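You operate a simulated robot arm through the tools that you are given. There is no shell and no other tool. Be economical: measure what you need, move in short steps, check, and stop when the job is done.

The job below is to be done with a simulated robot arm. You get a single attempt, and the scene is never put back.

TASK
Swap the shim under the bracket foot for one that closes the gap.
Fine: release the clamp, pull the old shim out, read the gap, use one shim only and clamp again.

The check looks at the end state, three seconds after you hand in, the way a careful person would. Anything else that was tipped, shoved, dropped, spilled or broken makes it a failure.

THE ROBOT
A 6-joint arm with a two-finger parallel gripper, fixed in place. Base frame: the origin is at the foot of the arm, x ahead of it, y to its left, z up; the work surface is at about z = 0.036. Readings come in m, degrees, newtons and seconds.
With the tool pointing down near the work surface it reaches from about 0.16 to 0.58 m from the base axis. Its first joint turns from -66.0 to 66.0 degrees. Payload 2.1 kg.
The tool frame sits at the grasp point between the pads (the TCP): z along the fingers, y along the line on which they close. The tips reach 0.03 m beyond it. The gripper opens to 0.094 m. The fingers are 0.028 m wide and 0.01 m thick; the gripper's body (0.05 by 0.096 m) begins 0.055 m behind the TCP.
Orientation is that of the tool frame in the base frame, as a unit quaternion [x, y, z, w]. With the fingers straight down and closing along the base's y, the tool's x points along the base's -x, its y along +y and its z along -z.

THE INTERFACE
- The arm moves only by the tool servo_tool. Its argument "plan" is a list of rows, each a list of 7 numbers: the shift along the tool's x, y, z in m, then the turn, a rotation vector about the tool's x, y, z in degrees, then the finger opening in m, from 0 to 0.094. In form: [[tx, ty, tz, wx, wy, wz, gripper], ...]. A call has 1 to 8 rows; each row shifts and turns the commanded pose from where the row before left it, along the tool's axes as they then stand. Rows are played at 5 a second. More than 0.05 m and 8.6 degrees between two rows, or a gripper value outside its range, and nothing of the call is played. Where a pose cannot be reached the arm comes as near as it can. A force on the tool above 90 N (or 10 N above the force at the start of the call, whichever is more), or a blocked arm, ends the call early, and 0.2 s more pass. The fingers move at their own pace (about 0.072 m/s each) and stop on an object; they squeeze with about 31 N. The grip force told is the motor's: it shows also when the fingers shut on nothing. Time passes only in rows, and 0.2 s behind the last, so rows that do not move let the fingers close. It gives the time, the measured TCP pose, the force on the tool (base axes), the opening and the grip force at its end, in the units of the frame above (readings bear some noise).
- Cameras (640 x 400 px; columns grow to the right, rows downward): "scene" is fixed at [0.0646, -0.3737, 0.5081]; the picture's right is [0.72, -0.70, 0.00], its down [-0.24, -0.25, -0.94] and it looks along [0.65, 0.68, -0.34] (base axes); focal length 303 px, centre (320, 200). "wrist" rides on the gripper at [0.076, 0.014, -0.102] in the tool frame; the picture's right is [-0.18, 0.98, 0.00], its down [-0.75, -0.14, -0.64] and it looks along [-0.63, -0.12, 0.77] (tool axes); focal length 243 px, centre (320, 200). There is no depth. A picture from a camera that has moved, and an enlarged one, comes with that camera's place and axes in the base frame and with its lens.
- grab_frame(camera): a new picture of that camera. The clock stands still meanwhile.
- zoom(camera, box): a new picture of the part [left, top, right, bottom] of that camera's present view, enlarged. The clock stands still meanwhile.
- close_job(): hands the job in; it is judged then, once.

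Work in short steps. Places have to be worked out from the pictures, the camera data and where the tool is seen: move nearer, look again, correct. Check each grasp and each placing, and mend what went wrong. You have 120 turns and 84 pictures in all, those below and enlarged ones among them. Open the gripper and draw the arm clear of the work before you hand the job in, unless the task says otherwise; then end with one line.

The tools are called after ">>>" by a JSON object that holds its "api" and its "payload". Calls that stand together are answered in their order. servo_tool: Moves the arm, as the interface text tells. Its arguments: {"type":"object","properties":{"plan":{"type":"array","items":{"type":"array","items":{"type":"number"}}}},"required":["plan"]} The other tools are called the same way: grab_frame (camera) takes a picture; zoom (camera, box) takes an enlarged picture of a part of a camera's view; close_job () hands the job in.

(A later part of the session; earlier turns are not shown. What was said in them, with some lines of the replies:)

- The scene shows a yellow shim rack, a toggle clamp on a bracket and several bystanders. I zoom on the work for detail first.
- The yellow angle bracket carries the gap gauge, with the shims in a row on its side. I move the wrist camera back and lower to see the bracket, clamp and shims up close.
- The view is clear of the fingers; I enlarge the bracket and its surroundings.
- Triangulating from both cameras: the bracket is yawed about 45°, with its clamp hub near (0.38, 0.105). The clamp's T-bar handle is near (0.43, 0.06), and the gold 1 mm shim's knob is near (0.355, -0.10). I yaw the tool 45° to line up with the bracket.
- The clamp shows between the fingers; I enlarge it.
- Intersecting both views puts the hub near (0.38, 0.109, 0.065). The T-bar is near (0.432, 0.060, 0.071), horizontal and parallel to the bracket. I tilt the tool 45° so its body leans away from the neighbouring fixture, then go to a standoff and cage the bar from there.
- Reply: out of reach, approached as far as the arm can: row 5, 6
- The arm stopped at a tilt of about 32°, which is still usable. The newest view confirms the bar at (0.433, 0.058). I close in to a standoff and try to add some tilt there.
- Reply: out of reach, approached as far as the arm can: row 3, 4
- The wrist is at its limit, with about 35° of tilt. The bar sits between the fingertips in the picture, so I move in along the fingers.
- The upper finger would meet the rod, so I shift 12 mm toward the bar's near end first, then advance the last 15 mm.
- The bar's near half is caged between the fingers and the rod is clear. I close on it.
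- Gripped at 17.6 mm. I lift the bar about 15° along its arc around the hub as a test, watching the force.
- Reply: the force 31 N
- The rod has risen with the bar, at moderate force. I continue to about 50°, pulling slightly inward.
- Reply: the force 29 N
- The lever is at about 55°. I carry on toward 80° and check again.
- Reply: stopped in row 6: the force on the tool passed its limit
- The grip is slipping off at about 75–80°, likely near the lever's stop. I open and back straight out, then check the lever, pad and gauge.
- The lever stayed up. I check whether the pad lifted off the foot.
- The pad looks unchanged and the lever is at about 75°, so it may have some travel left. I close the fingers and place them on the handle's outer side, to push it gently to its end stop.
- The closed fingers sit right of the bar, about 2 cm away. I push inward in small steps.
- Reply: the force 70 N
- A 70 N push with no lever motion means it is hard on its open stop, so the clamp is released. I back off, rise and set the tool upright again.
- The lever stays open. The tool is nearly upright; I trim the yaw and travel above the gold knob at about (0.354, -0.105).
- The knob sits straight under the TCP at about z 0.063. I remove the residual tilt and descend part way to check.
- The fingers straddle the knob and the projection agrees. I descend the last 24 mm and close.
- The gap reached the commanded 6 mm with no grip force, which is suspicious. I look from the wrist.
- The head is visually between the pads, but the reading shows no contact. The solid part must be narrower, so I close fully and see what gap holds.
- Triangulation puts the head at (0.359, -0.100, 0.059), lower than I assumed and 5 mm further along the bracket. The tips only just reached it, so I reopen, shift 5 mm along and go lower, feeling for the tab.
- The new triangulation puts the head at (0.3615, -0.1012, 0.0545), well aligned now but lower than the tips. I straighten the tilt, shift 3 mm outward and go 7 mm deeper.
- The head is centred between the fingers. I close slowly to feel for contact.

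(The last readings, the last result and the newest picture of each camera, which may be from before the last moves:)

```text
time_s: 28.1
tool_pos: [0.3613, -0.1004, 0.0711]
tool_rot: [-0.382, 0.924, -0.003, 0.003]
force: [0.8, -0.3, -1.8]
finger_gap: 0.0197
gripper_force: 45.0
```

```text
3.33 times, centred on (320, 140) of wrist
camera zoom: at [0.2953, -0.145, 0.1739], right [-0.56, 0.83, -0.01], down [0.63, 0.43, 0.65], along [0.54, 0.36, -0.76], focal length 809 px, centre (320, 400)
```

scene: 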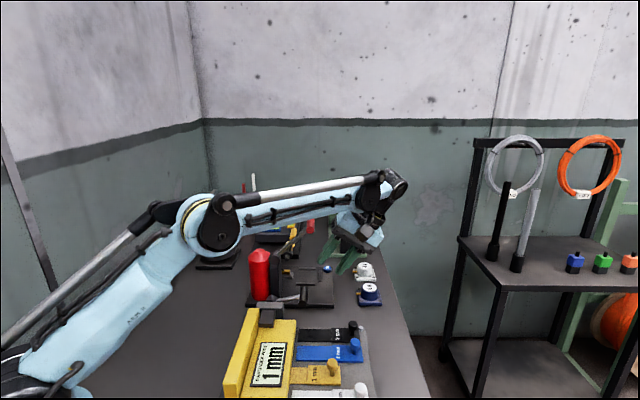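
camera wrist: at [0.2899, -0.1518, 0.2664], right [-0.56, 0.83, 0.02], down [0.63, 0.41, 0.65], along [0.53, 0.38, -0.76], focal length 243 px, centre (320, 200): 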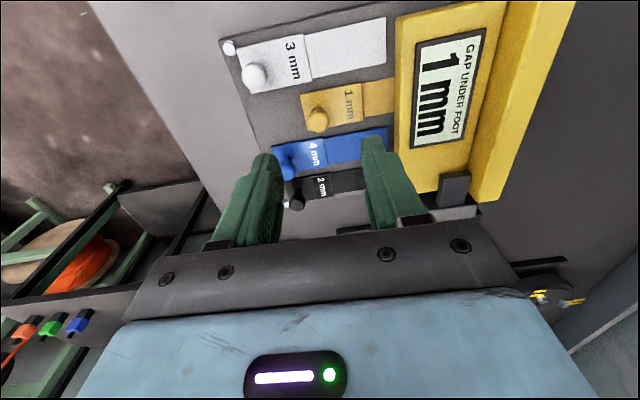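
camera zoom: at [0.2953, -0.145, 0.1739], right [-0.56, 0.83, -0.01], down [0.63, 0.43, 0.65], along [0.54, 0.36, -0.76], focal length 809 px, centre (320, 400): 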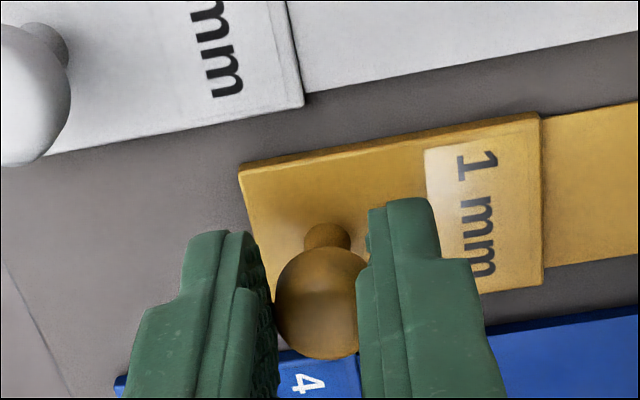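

The grip now holds the head at 19.7 mm. I pull the old shim straight out along the slot direction by about 46 mm.

>>> {"api": "servo_tool", "payload": {"plan": [[0, -0.008, 0, 0, 0, 0, 0.004], [0, -0.01, 0, 0, 0, 0, 0.004], [0, -0.01, 0, 0, 0, 0, 0.004], [0, -0.01, 0, 0, 0, 0, 0.004], [0, -0.01, 0, 0, 0, 0, 0.004], [0, 0, 0, 0, 0, 0, 0.004]]}}

>>> {"api": "zoom", "payload": {"camera": "scene", "box": [220, 280, 400, 400]}}

```text
time_s: 29.5
tool_pos: [0.3922, -0.1319, 0.0706]
tool_rot: [-0.382, 0.924, 0.002, 0.0]
force: [-31.0, 25.9, -7.8]
finger_gap: 0.0197
gripper_force: 45.5
```

```text
3.33 times, centred on (310, 340) of scene
camera zoom: at [0.0646, -0.3737, 0.5081], right [0.72, -0.7, 0.0], down [-0.24, -0.25, -0.94], along [0.65, 0.68, -0.34], focal length 1011 px, centre (353, -267)
```

zoom: 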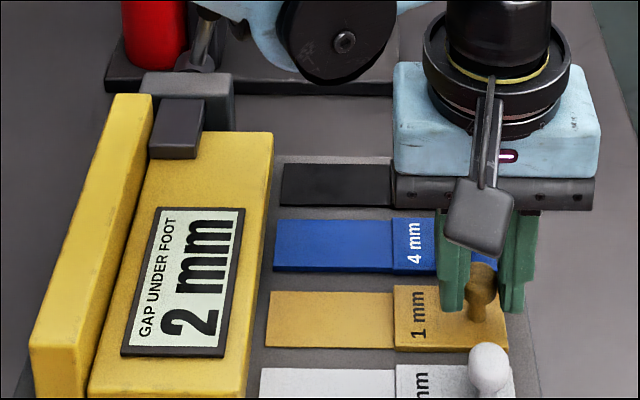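

The gauge now reads 2 mm, and the shim met its end stop in line with the parked ones. I relieve the pull a little, open and rise.

>>> {"api": "servo_tool", "payload": {"plan": [[0, 0.003, 0, 0, 0, 0, 0.004], [0, 0, 0, 0, 0, 0, 0.036], [0, 0, 0, 0, 0, 0, 0.036], [0, 0, -0.03, 0, 0, 0, 0.036], [0, 0, -0.04, 0, 0, 0, 0.036], [0, 0, 0, 0, 0, 0, 0.036]]}}

>>> {"api": "zoom", "payload": {"camera": "scene", "box": [230, 290, 400, 400]}}

>>> {"api": "grab_frame", "payload": {"camera": "wrist"}}

```text
time_s: 30.9
tool_pos: [0.3915, -0.1311, 0.1422]
tool_rot: [-0.381, 0.925, -0.003, 0.003]
force: [-0.4, 0.3, 0.2]
finger_gap: 0.0363
gripper_force: 0.1
```

```text
3.64 times, centred on (315, 345) of scene
camera zoom: at [0.0646, -0.3737, 0.5081], right [0.72, -0.7, 0.0], down [-0.24, -0.25, -0.94], along [0.65, 0.68, -0.34], focal length 1103 px, centre (338, -327)
```

zoom: 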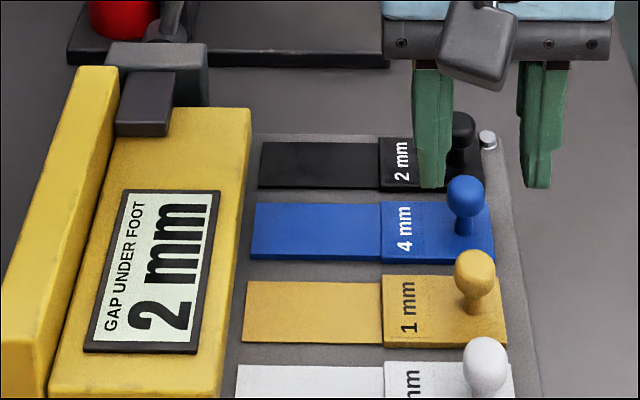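

```text
37 pictures are left
camera wrist: at [0.3262, -0.1757, 0.2447], right [-0.56, 0.83, -0.01], down [0.63, 0.43, 0.65], along [0.54, 0.36, -0.76], focal length 243 px, centre (320, 200)
```

wrist: 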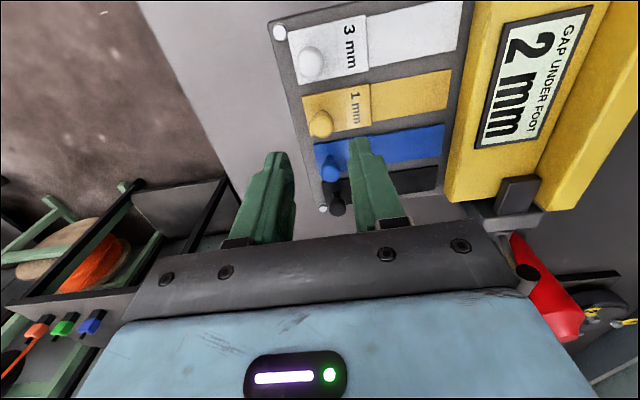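

The gauge reads 2 mm, so I need the black 2 mm shim. Its knob is two lanes along, about 92 mm further, with a corner bolt close by. I move above it.

>>> {"api": "servo_tool", "payload": {"plan": [[-0.0448, -0.0009, 0, 0, 0, 0, 0.036], [-0.0448, -0.0008, 0, 0, 0, 0, 0.036], [0, 0, 0.03, 0, 0, 0, 0.036], [0, 0, 0, 0, 0, 0, 0.036]]}}

>>> {"api": "zoom", "payload": {"camera": "scene", "box": [310, 300, 400, 365]}}

>>> {"api": "zoom", "payload": {"camera": "wrist", "box": [220, 60, 420, 210]}}

```text
time_s: 31.9
tool_pos: [0.4566, -0.0705, 0.1114]
tool_rot: [-0.381, 0.925, -0.003, 0.003]
force: [0.3, 0.6, 0.5]
finger_gap: 0.036
gripper_force: 0.0
```

```text
6.15 times, centred on (355, 332) of scene
camera zoom: at [0.0646, -0.3737, 0.5081], right [0.72, -0.7, 0.0], down [-0.24, -0.25, -0.94], along [0.65, 0.68, -0.34], focal length 1867 px, centre (105, -615)
```

zoom: 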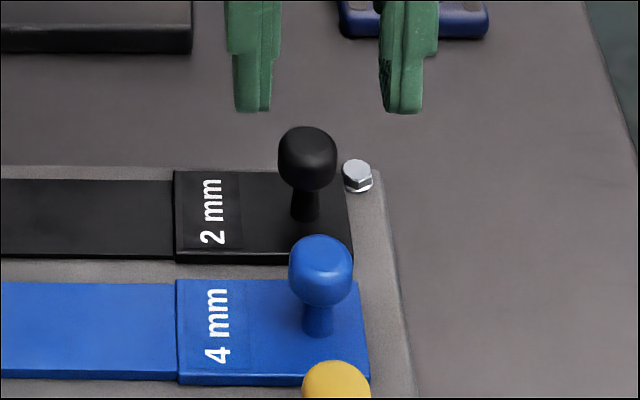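

```text
2.67 times, centred on (320, 135) of wrist
camera zoom: at [0.3914, -0.115, 0.2144], right [-0.56, 0.83, -0.01], down [0.63, 0.43, 0.65], along [0.54, 0.36, -0.76], focal length 647 px, centre (320, 373)
```

zoom: 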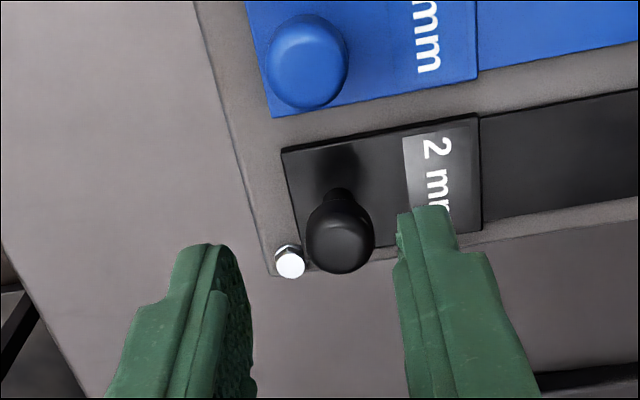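

The knob is slightly to the bracket side. I correct 3 mm in that direction and descend carefully with a smaller opening, staying above the bolt head.

>>> {"api": "servo_tool", "payload": {"plan": [[-0.0025, 0.0027, 0, 0, 0, 0, 0.032], [0, 0, 0.015, 0, 0, 0, 0.032], [0, 0, 0.014, 0, 0, 0, 0.032], [0, 0, 0.005, 0, 0, 0, 0.032], [0, 0, 0.003, 0, 0, 0, 0.032], [0, 0, 0, 0, 0, 0, 0.032]]}}

>>> {"api": "zoom", "payload": {"camera": "scene", "box": [310, 300, 400, 365]}}

>>> {"api": "zoom", "payload": {"camera": "wrist", "box": [220, 60, 420, 210]}}

```text
time_s: 33.3
tool_pos: [0.4571, -0.0678, 0.0747]
tool_rot: [-0.381, 0.924, -0.003, 0.003]
force: [0.8, -0.2, 0.6]
finger_gap: 0.032
gripper_force: 0.0
```

```text
6.15 times, centred on (355, 332) of scene
camera zoom: at [0.0646, -0.3737, 0.5081], right [0.72, -0.7, 0.0], down [-0.24, -0.25, -0.94], along [0.65, 0.68, -0.34], focal length 1867 px, centre (105, -615)
```

zoom: 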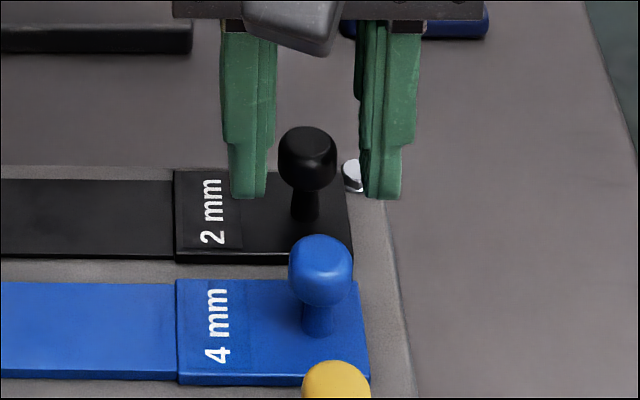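

```text
2.67 times, centred on (320, 135) of wrist
camera zoom: at [0.3915, -0.1115, 0.1773], right [-0.56, 0.83, -0.01], down [0.63, 0.43, 0.65], along [0.54, 0.36, -0.76], focal length 647 px, centre (320, 373)
```

zoom: 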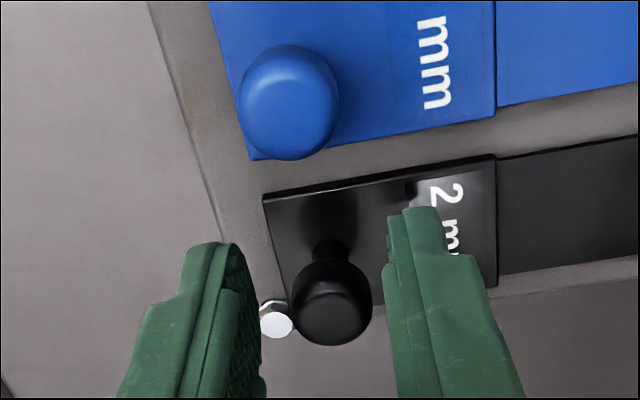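

The fingers straddle the black head with their tips about 1 cm below its centre. I close at this height, watching for bolt contact.

>>> {"api": "servo_tool", "payload": {"plan": [[0, 0, 0, 0, 0, 0, 0.022], [0, 0, 0, 0, 0, 0, 0.012], [0, 0, 0, 0, 0, 0, 0.004], [0, 0, 0, 0, 0, 0, 0.004]]}}

>>> {"api": "zoom", "payload": {"camera": "wrist", "box": [220, 60, 420, 210]}}

```text
time_s: 34.3
tool_pos: [0.4559, -0.0663, 0.0741]
tool_rot: [-0.382, 0.924, -0.002, 0.002]
force: [-6.5, 4.7, -2.0]
finger_gap: 0.0196
gripper_force: 45.0
```

```text
2.67 times, centred on (320, 135) of wrist
camera zoom: at [0.3914, -0.1112, 0.1774], right [-0.56, 0.83, -0.01], down [0.63, 0.43, 0.64], along [0.54, 0.36, -0.76], focal length 647 px, centre (320, 373)
```

zoom: 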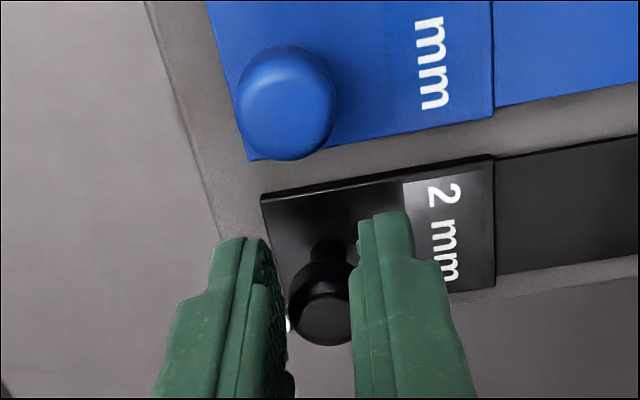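

Held at 19.6 mm. I slide the 2 mm shim straight in under the foot by about 43 mm in small steps.

>>> {"api": "servo_tool", "payload": {"plan": [[0, 0.008, 0, 0, 0, 0, 0.004], [0, 0.009, 0, 0, 0, 0, 0.004], [0, 0.009, 0, 0, 0, 0, 0.004], [0, 0.009, 0, 0, 0, 0, 0.004], [0, 0.008, 0, 0, 0, 0, 0.004], [0, 0, 0, 0, 0, 0, 0.004]]}}

>>> {"api": "zoom", "payload": {"camera": "scene", "box": [230, 280, 400, 400]}}

```text
time_s: 35.7
tool_pos: [0.4249, -0.037, 0.0754]
tool_rot: [-0.381, 0.925, -0.002, 0.002]
force: [-6.9, -4.6, 16.8]
finger_gap: 0.0195
gripper_force: 45.1
```

```text
3.33 times, centred on (315, 340) of scene
camera zoom: at [0.0645, -0.3737, 0.5081], right [0.72, -0.7, 0.0], down [-0.24, -0.25, -0.94], along [0.65, 0.67, -0.34], focal length 1011 px, centre (337, -267)
```

zoom: 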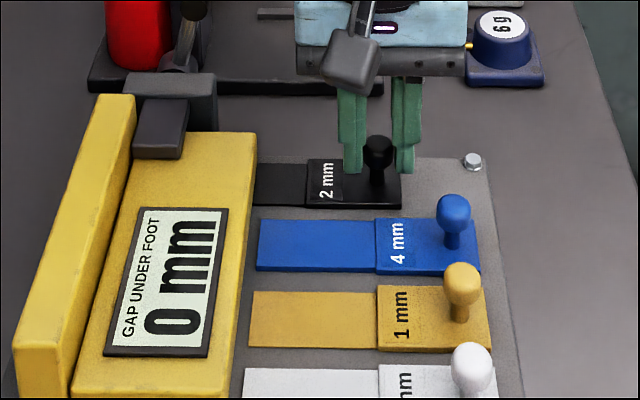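

The gauge reads 0 mm and the insertion depth matches the original. I let go and rise.

>>> {"api": "servo_tool", "payload": {"plan": [[0, 0, 0, 0, 0, 0, 0.036], [0, 0, 0, 0, 0, 0, 0.036], [0, 0, -0.03, 0, 0, 0, 0.036], [0, 0, -0.04, 0, 0, 0, 0.036], [0, 0, -0.04, 0, 0, 0, 0.036], [0, 0, 0, 0, 0, 0, 0.036]]}}

>>> {"api": "zoom", "payload": {"camera": "scene", "box": [220, 240, 400, 400]}}

```text
time_s: 37.1
tool_pos: [0.4255, -0.0344, 0.1846]
tool_rot: [-0.38, 0.925, -0.002, 0.003]
force: [1.7, -1.1, -0.1]
finger_gap: 0.036
gripper_force: 0.1
```

```text
2.50 times, centred on (310, 320) of scene
camera zoom: at [0.0646, -0.3737, 0.5081], right [0.72, -0.7, 0.0], down [-0.24, -0.25, -0.94], along [0.65, 0.68, -0.34], focal length 758 px, centre (345, -100)
```

zoom: 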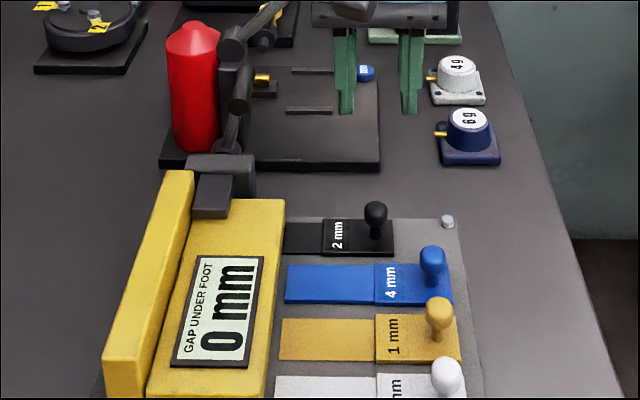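

Gap closed with one shim, and the others are parked. To re-clamp, I go with closed fingers to the hub side of the raised T-bar, travelling high first.

>>> {"api": "servo_tool", "payload": {"plan": [[0, 0, -0.045, 0, 0, 0, 0.0], [-0.0124, 0.0363, 0, 0, 0, 0, 0.0], [-0.0124, 0.0363, 0, 0, 0, 0, 0.0], [-0.0124, 0.0363, 0, 0, 0, 0, 0.0], [-0.0124, 0.0363, 0, 0, 0, 0, 0.0], [0, 0, 0.03, 0, 0, 0, 0.0], [0, 0, 0, 0, 0, 0, 0.0]]}}

>>> {"api": "zoom", "payload": {"camera": "scene", "box": [220, 190, 360, 310]}}

>>> {"api": "zoom", "payload": {"camera": "wrist", "box": [220, 60, 440, 220]}}

```text
time_s: 38.7
tool_pos: [0.3591, 0.1001, 0.1978]
tool_rot: [-0.381, 0.925, -0.002, 0.003]
force: [-0.2, 0.1, -0.2]
finger_gap: 0.0
gripper_force: 31.3
```

```text
3.33 times, centred on (290, 250) of scene
camera zoom: at [0.0646, -0.3737, 0.5081], right [0.72, -0.7, 0.0], down [-0.24, -0.25, -0.94], along [0.65, 0.68, -0.34], focal length 1011 px, centre (420, 33)
```

zoom: 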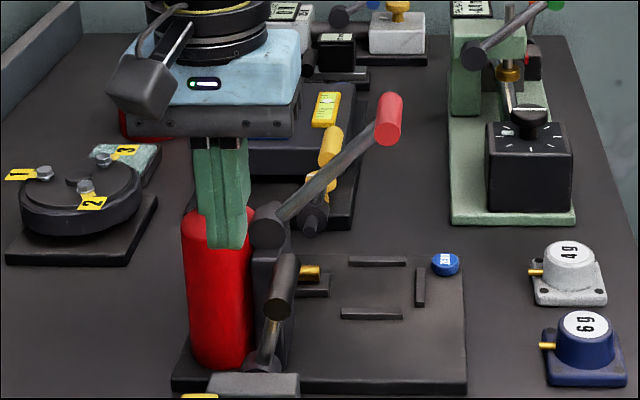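

```text
2.50 times, centred on (330, 140) of wrist
camera zoom: at [0.2932, 0.0575, 0.3011], right [-0.56, 0.83, -0.01], down [0.63, 0.43, 0.65], along [0.54, 0.36, -0.76], focal length 606 px, centre (295, 350)
```

zoom: 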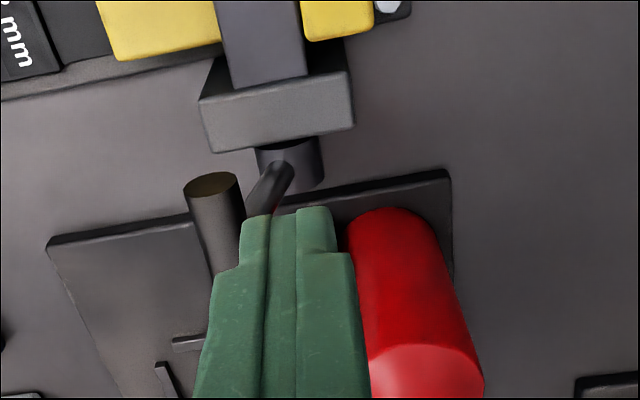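

The closed fingers are just on the hub side of the bar with about 6 mm to spare, clear of the bottle and post. I descend beside it and begin pushing outward.

>>> {"api": "servo_tool", "payload": {"plan": [[0, 0.001, 0.026, 0, 0, 0, 0.0], [0, 0, 0.026, 0, 0, 0, 0.0], [0, -0.006, 0, 0, 0, 0, 0.0], [0, -0.006, 0.001, 0, 0, 0, 0.0], [0, -0.006, 0.002, 0, 0, 0, 0.0], [0, 0, 0, 0, 0, 0, 0.0]]}}

>>> {"api": "zoom", "payload": {"camera": "scene", "box": [220, 190, 360, 310]}}

```text
time_s: 40.1
tool_pos: [0.3713, 0.0888, 0.1434]
tool_rot: [-0.382, 0.924, -0.003, 0.004]
force: [1.0, 1.4, 0.5]
finger_gap: 0.0
gripper_force: 30.9
```

```text
3.33 times, centred on (290, 250) of scene
camera zoom: at [0.0646, -0.3737, 0.5081], right [0.72, -0.7, 0.0], down [-0.24, -0.25, -0.94], along [0.65, 0.67, -0.34], focal length 1011 px, centre (420, 33)
```

zoom: 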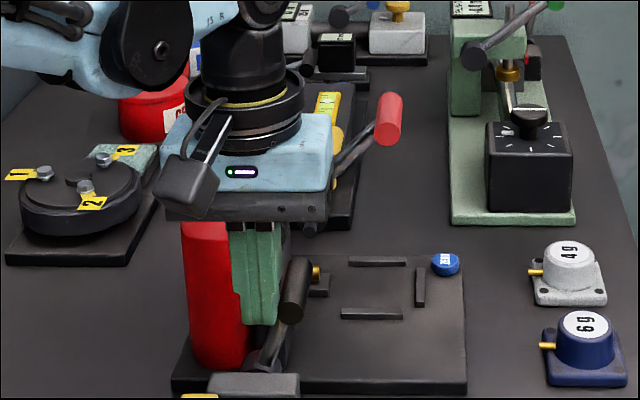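

The bar follows with almost no force. I keep pushing outward and down along the arc to about 40°.

>>> {"api": "servo_tool", "payload": {"plan": [[0, -0.006, 0.0025, 0, 0, 0, 0.0], [0, -0.0055, 0.003, 0, 0, 0, 0.0], [0, -0.005, 0.004, 0, 0, 0, 0.0], [0, -0.005, 0.0045, 0, 0, 0, 0.0], [0, -0.0045, 0.005, 0, 0, 0, 0.0], [0, 0, 0, 0, 0, 0, 0.0]]}}

>>> {"api": "zoom", "payload": {"camera": "scene", "box": [220, 190, 360, 310]}}

```text
time_s: 41.5
tool_pos: [0.3898, 0.072, 0.1256]
tool_rot: [-0.381, 0.925, -0.002, 0.003]
force: [-0.2, -0.1, 0.5]
finger_gap: 0.0001
gripper_force: 31.4
```

```text
3.33 times, centred on (290, 250) of scene
camera zoom: at [0.0646, -0.3737, 0.5081], right [0.72, -0.7, 0.0], down [-0.24, -0.25, -0.94], along [0.65, 0.67, -0.34], focal length 1011 px, centre (420, 33)
```

zoom: 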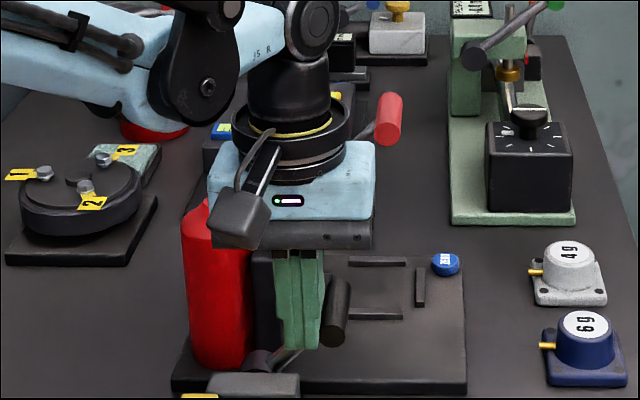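

The lever is at about 45°. I hop over and press down on top of the bar with the fingertips to finish clamping.

>>> {"api": "servo_tool", "payload": {"plan": [[0, 0.004, -0.025, 0, 0, 0, 0.0], [0, 0, -0.025, 0, 0, 0, 0.0], [0.005, -0.034, 0, 0, 0, 0, 0.0], [0, 0, 0.02, 0, 0, 0, 0.0], [0, 0, 0, 0, 0, 0, 0.0]]}}

>>> {"api": "zoom", "payload": {"camera": "scene", "box": [220, 190, 360, 310]}}

```text
time_s: 42.7
tool_pos: [0.4071, 0.0479, 0.1557]
tool_rot: [-0.381, 0.924, -0.002, 0.003]
force: [-0.3, -0.1, -0.6]
finger_gap: 0.0
gripper_force: 31.4
```

```text
3.33 times, centred on (290, 250) of scene
camera zoom: at [0.0646, -0.3737, 0.5081], right [0.72, -0.7, 0.0], down [-0.24, -0.25, -0.94], along [0.65, 0.67, -0.34], focal length 1011 px, centre (420, 33)
```

zoom: 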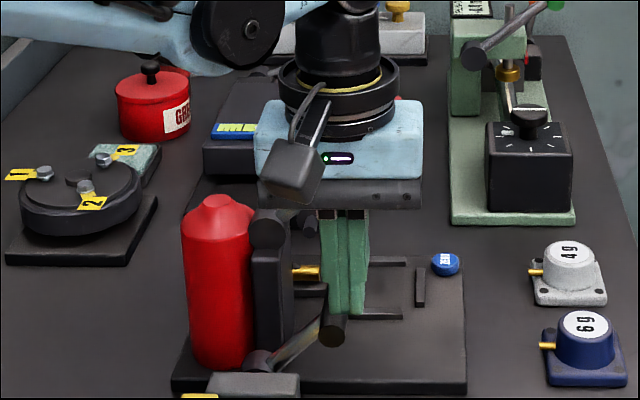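

The fingertips are right above the bar, so I press down in small steps toward the original height.

>>> {"api": "servo_tool", "payload": {"plan": [[0, 0, 0.008, 0, 0, 0, 0.0], [0, 0, 0.008, 0, 0, 0, 0.0], [0, 0, 0.008, 0, 0, 0, 0.0], [0, 0, 0.008, 0, 0, 0, 0.0], [0, 0, 0.007, 0, 0, 0, 0.0], [0, 0, 0.005, 0, 0, 0, 0.0], [0, 0, 0, 0, 0, 0, 0.0]]}}

>>> {"api": "zoom", "payload": {"camera": "scene", "box": [220, 210, 360, 330]}}

```text
time_s: 43.8
tool_pos: [0.4152, 0.0377, 0.1223]
tool_rot: [-0.377, 0.926, -0.019, 0.012]
force: [5.0, -4.8, 2.6]
finger_gap: 0.0
gripper_force: 31.0
stopped in row 5: the force on the tool passed its limit (the readings are from after the stop); the commanded pose is now the measured one
```

```text
3.33 times, centred on (290, 270) of scene
camera zoom: at [0.0645, -0.3737, 0.5081], right [0.72, -0.7, 0.0], down [-0.24, -0.25, -0.94], along [0.65, 0.68, -0.34], focal length 1011 px, centre (420, -33)
```

zoom: 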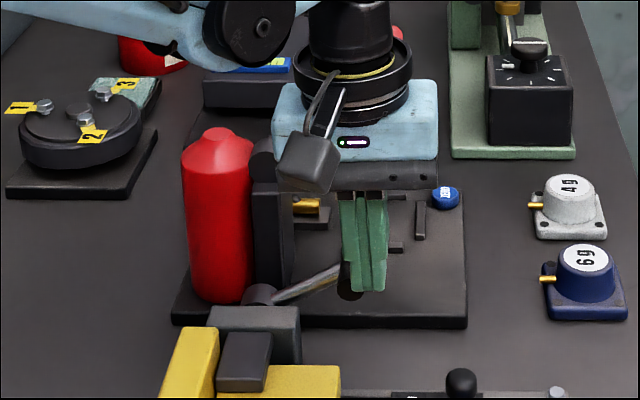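

The fingertips slid off the bar's outer side with the lever at about 22°. I lift, straighten, re-centre over the bar and press again.

>>> {"api": "servo_tool", "payload": {"plan": [[0, 0, -0.03, 0, 0, 0, 0.0], [-0.007, 0.009, 0, -2.3, 0, 0, 0.0], [0, 0, 0.01, 0, 0, 0, 0.0], [0, 0, 0, 0, 0, 0, 0.0]]}}

>>> {"api": "zoom", "payload": {"camera": "scene", "box": [250, 240, 350, 310]}}

>>> {"api": "zoom", "payload": {"camera": "wrist", "box": [220, 60, 440, 220]}}

```text
time_s: 44.8
tool_pos: [0.4129, 0.0511, 0.143]
tool_rot: [-0.378, 0.926, 0.0, 0.005]
force: [-0.8, 0.4, 0.7]
finger_gap: 0.0001
gripper_force: 31.1
```

```text
5.71 times, centred on (300, 275) of scene
camera zoom: at [0.0646, -0.3737, 0.5081], right [0.72, -0.7, 0.0], down [-0.24, -0.25, -0.94], along [0.65, 0.68, -0.34], focal length 1733 px, centre (434, -229)
```

zoom: 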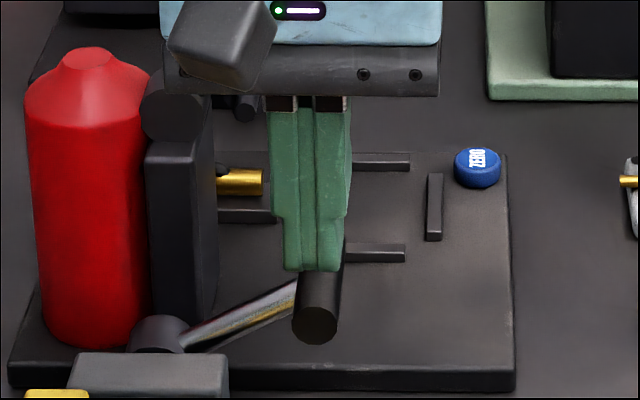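

```text
2.50 times, centred on (330, 140) of wrist
camera zoom: at [0.3466, 0.006, 0.2453], right [-0.55, 0.83, 0.0], down [0.63, 0.42, 0.65], along [0.54, 0.36, -0.76], focal length 606 px, centre (295, 350)
```

zoom: 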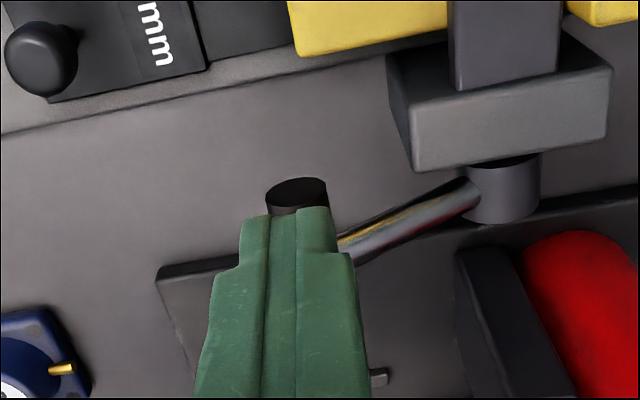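

The tips are centred over the bar, with the lever at about 26°. I press down, drifting outward with the arc.

>>> {"api": "servo_tool", "payload": {"plan": [[0, -0.003, 0.006, 0, 0, 0, 0.0], [0, -0.002, 0.006, 0, 0, 0, 0.0], [0, -0.0015, 0.006, 0, 0, 0, 0.0], [0, -0.001, 0.006, 0, 0, 0, 0.0], [0, -0.0005, 0.005, 0, 0, 0, 0.0], [0, 0, 0, 0, 0, 0, 0.0]]}}

>>> {"api": "zoom", "payload": {"camera": "scene", "box": [250, 240, 350, 310]}}

```text
time_s: 46.2
tool_pos: [0.4186, 0.0457, 0.1139]
tool_rot: [-0.377, 0.926, 0.0, 0.003]
force: [1.1, -0.4, -0.7]
finger_gap: 0.0
gripper_force: 31.1
```

```text
5.71 times, centred on (300, 275) of scene
camera zoom: at [0.0645, -0.3737, 0.5081], right [0.72, -0.7, 0.0], down [-0.24, -0.25, -0.94], along [0.65, 0.68, -0.34], focal length 1733 px, centre (434, -229)
```

zoom: 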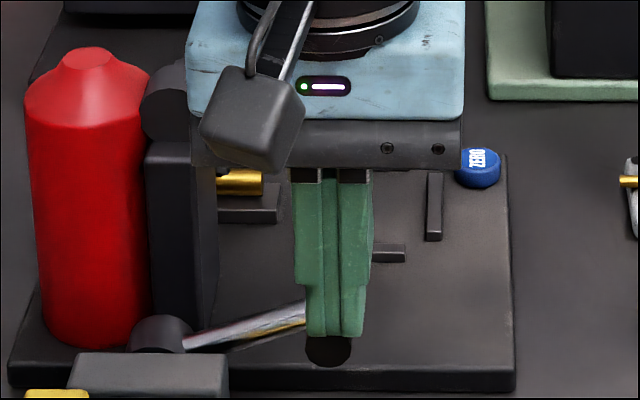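

It works; the lever is near 15°. I press further until it meets its stop.

>>> {"api": "servo_tool", "payload": {"plan": [[0, -0.0005, 0.004, 0, 0, 0, 0.0], [0, 0, 0.004, 0, 0, 0, 0.0], [0, 0, 0.003, 0, 0, 0, 0.0], [0, 0, 0.002, 0, 0, 0, 0.0], [0, 0, 0, 0, 0, 0, 0.0]]}}

>>> {"api": "zoom", "payload": {"camera": "scene", "box": [250, 240, 350, 310]}}

```text
time_s: 47.1
tool_pos: [0.4181, 0.0434, 0.1065]
tool_rot: [-0.377, 0.926, 0.001, 0.002]
force: [-1.8, 0.3, 26.6]
finger_gap: 0.0001
gripper_force: 31.5
stopped in row 4: the force on the tool passed its limit (the readings are from after the stop); the commanded pose is now the measured one
```

```text
5.71 times, centred on (300, 275) of scene
camera zoom: at [0.0644, -0.3737, 0.5081], right [0.72, -0.7, 0.0], down [-0.24, -0.25, -0.94], along [0.65, 0.68, -0.34], focal length 1733 px, centre (434, -229)
```

zoom: 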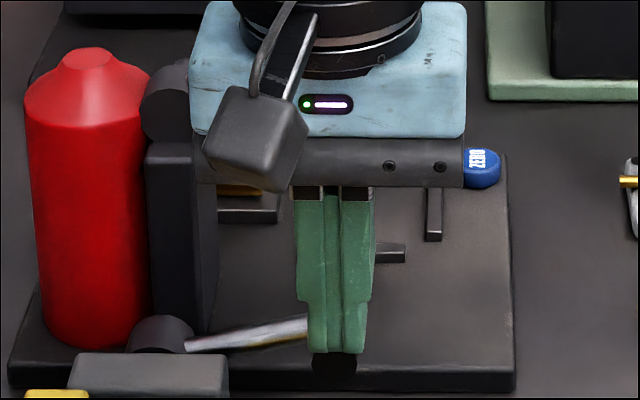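

A hard stop was reached at the bar's original height. I rise clear, move off and compare with the initial picture.

>>> {"api": "servo_tool", "payload": {"plan": [[0, 0, -0.03, 0, 0, 0, 0.0], [0, 0, -0.04, 0, 0, 0, 0.0], [0, 0, -0.045, 0, 0, 0, 0.04], [0, 0, -0.045, 0, 0, 0, 0.04], [0.04, 0, -0.02, 0, 0, 0, 0.04], [0, 0, 0, 0, 0, 0, 0.04]]}}

>>> {"api": "zoom", "payload": {"camera": "scene", "box": [220, 200, 400, 312]}}

>>> {"api": "zoom", "payload": {"camera": "scene", "box": [210, 290, 390, 400]}}

>>> {"api": "grab_frame", "payload": {"camera": "scene"}}

```text
time_s: 48.5
tool_pos: [0.3877, 0.0165, 0.2851]
tool_rot: [-0.377, 0.926, 0.0, 0.003]
force: [-0.1, -0.3, 0.2]
finger_gap: 0.04
gripper_force: 0.1
```

```text
3.56 times, centred on (310, 256) of scene
camera zoom: at [0.0645, -0.3737, 0.5081], right [0.72, -0.7, 0.0], down [-0.24, -0.25, -0.94], along [0.65, 0.67, -0.34], focal length 1078 px, centre (356, 1)
```

zoom: 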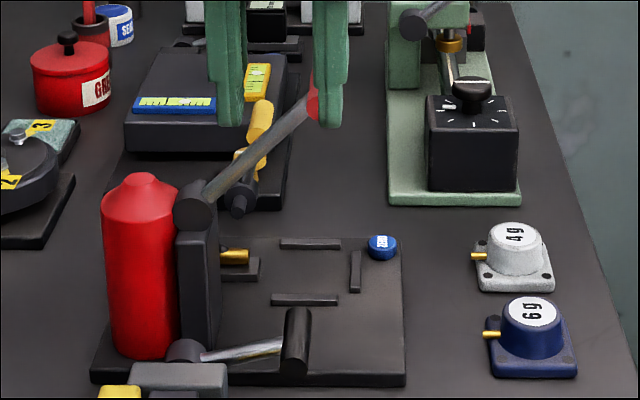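

```text
3.56 times, centred on (300, 345) of scene
camera zoom: at [0.0645, -0.3737, 0.5081], right [0.72, -0.7, 0.0], down [-0.24, -0.25, -0.94], along [0.65, 0.67, -0.34], focal length 1078 px, centre (391, -316)
```

zoom: 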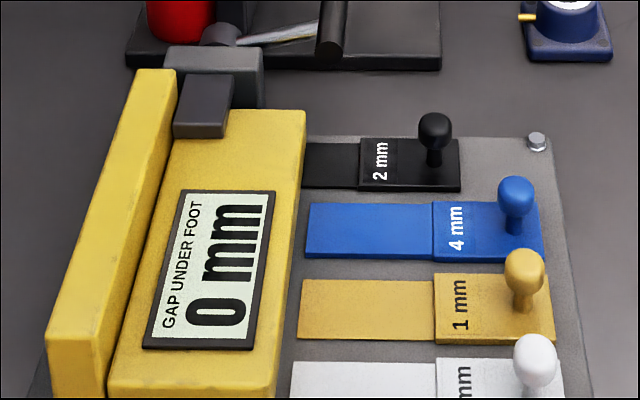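

```text
17 pictures are left
```

scene: 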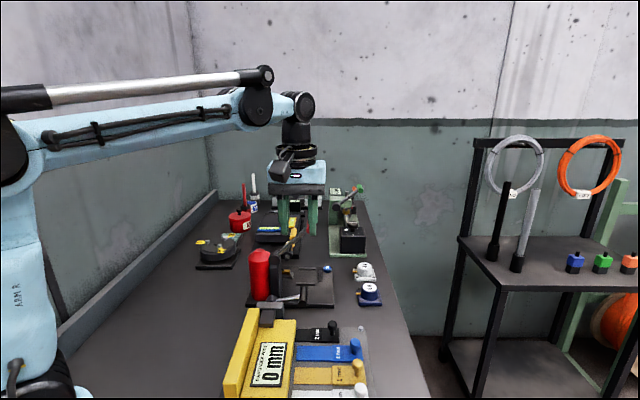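

The lever is back at exactly its initial clamped position. The gauge reads 0 mm with only the 2 mm shim under the foot, and the rest is undisturbed. The gripper is open and clear, so I hand in.

>>> {"api": "close_job", "payload": {}}

```text
The job is handed in.
```

I released the clamp and pulled out the old 1 mm shim; the gauge then read a 2 mm gap. I slid in the 2 mm shim alone, which brought the gauge to 0 mm, clamped again and handed in.
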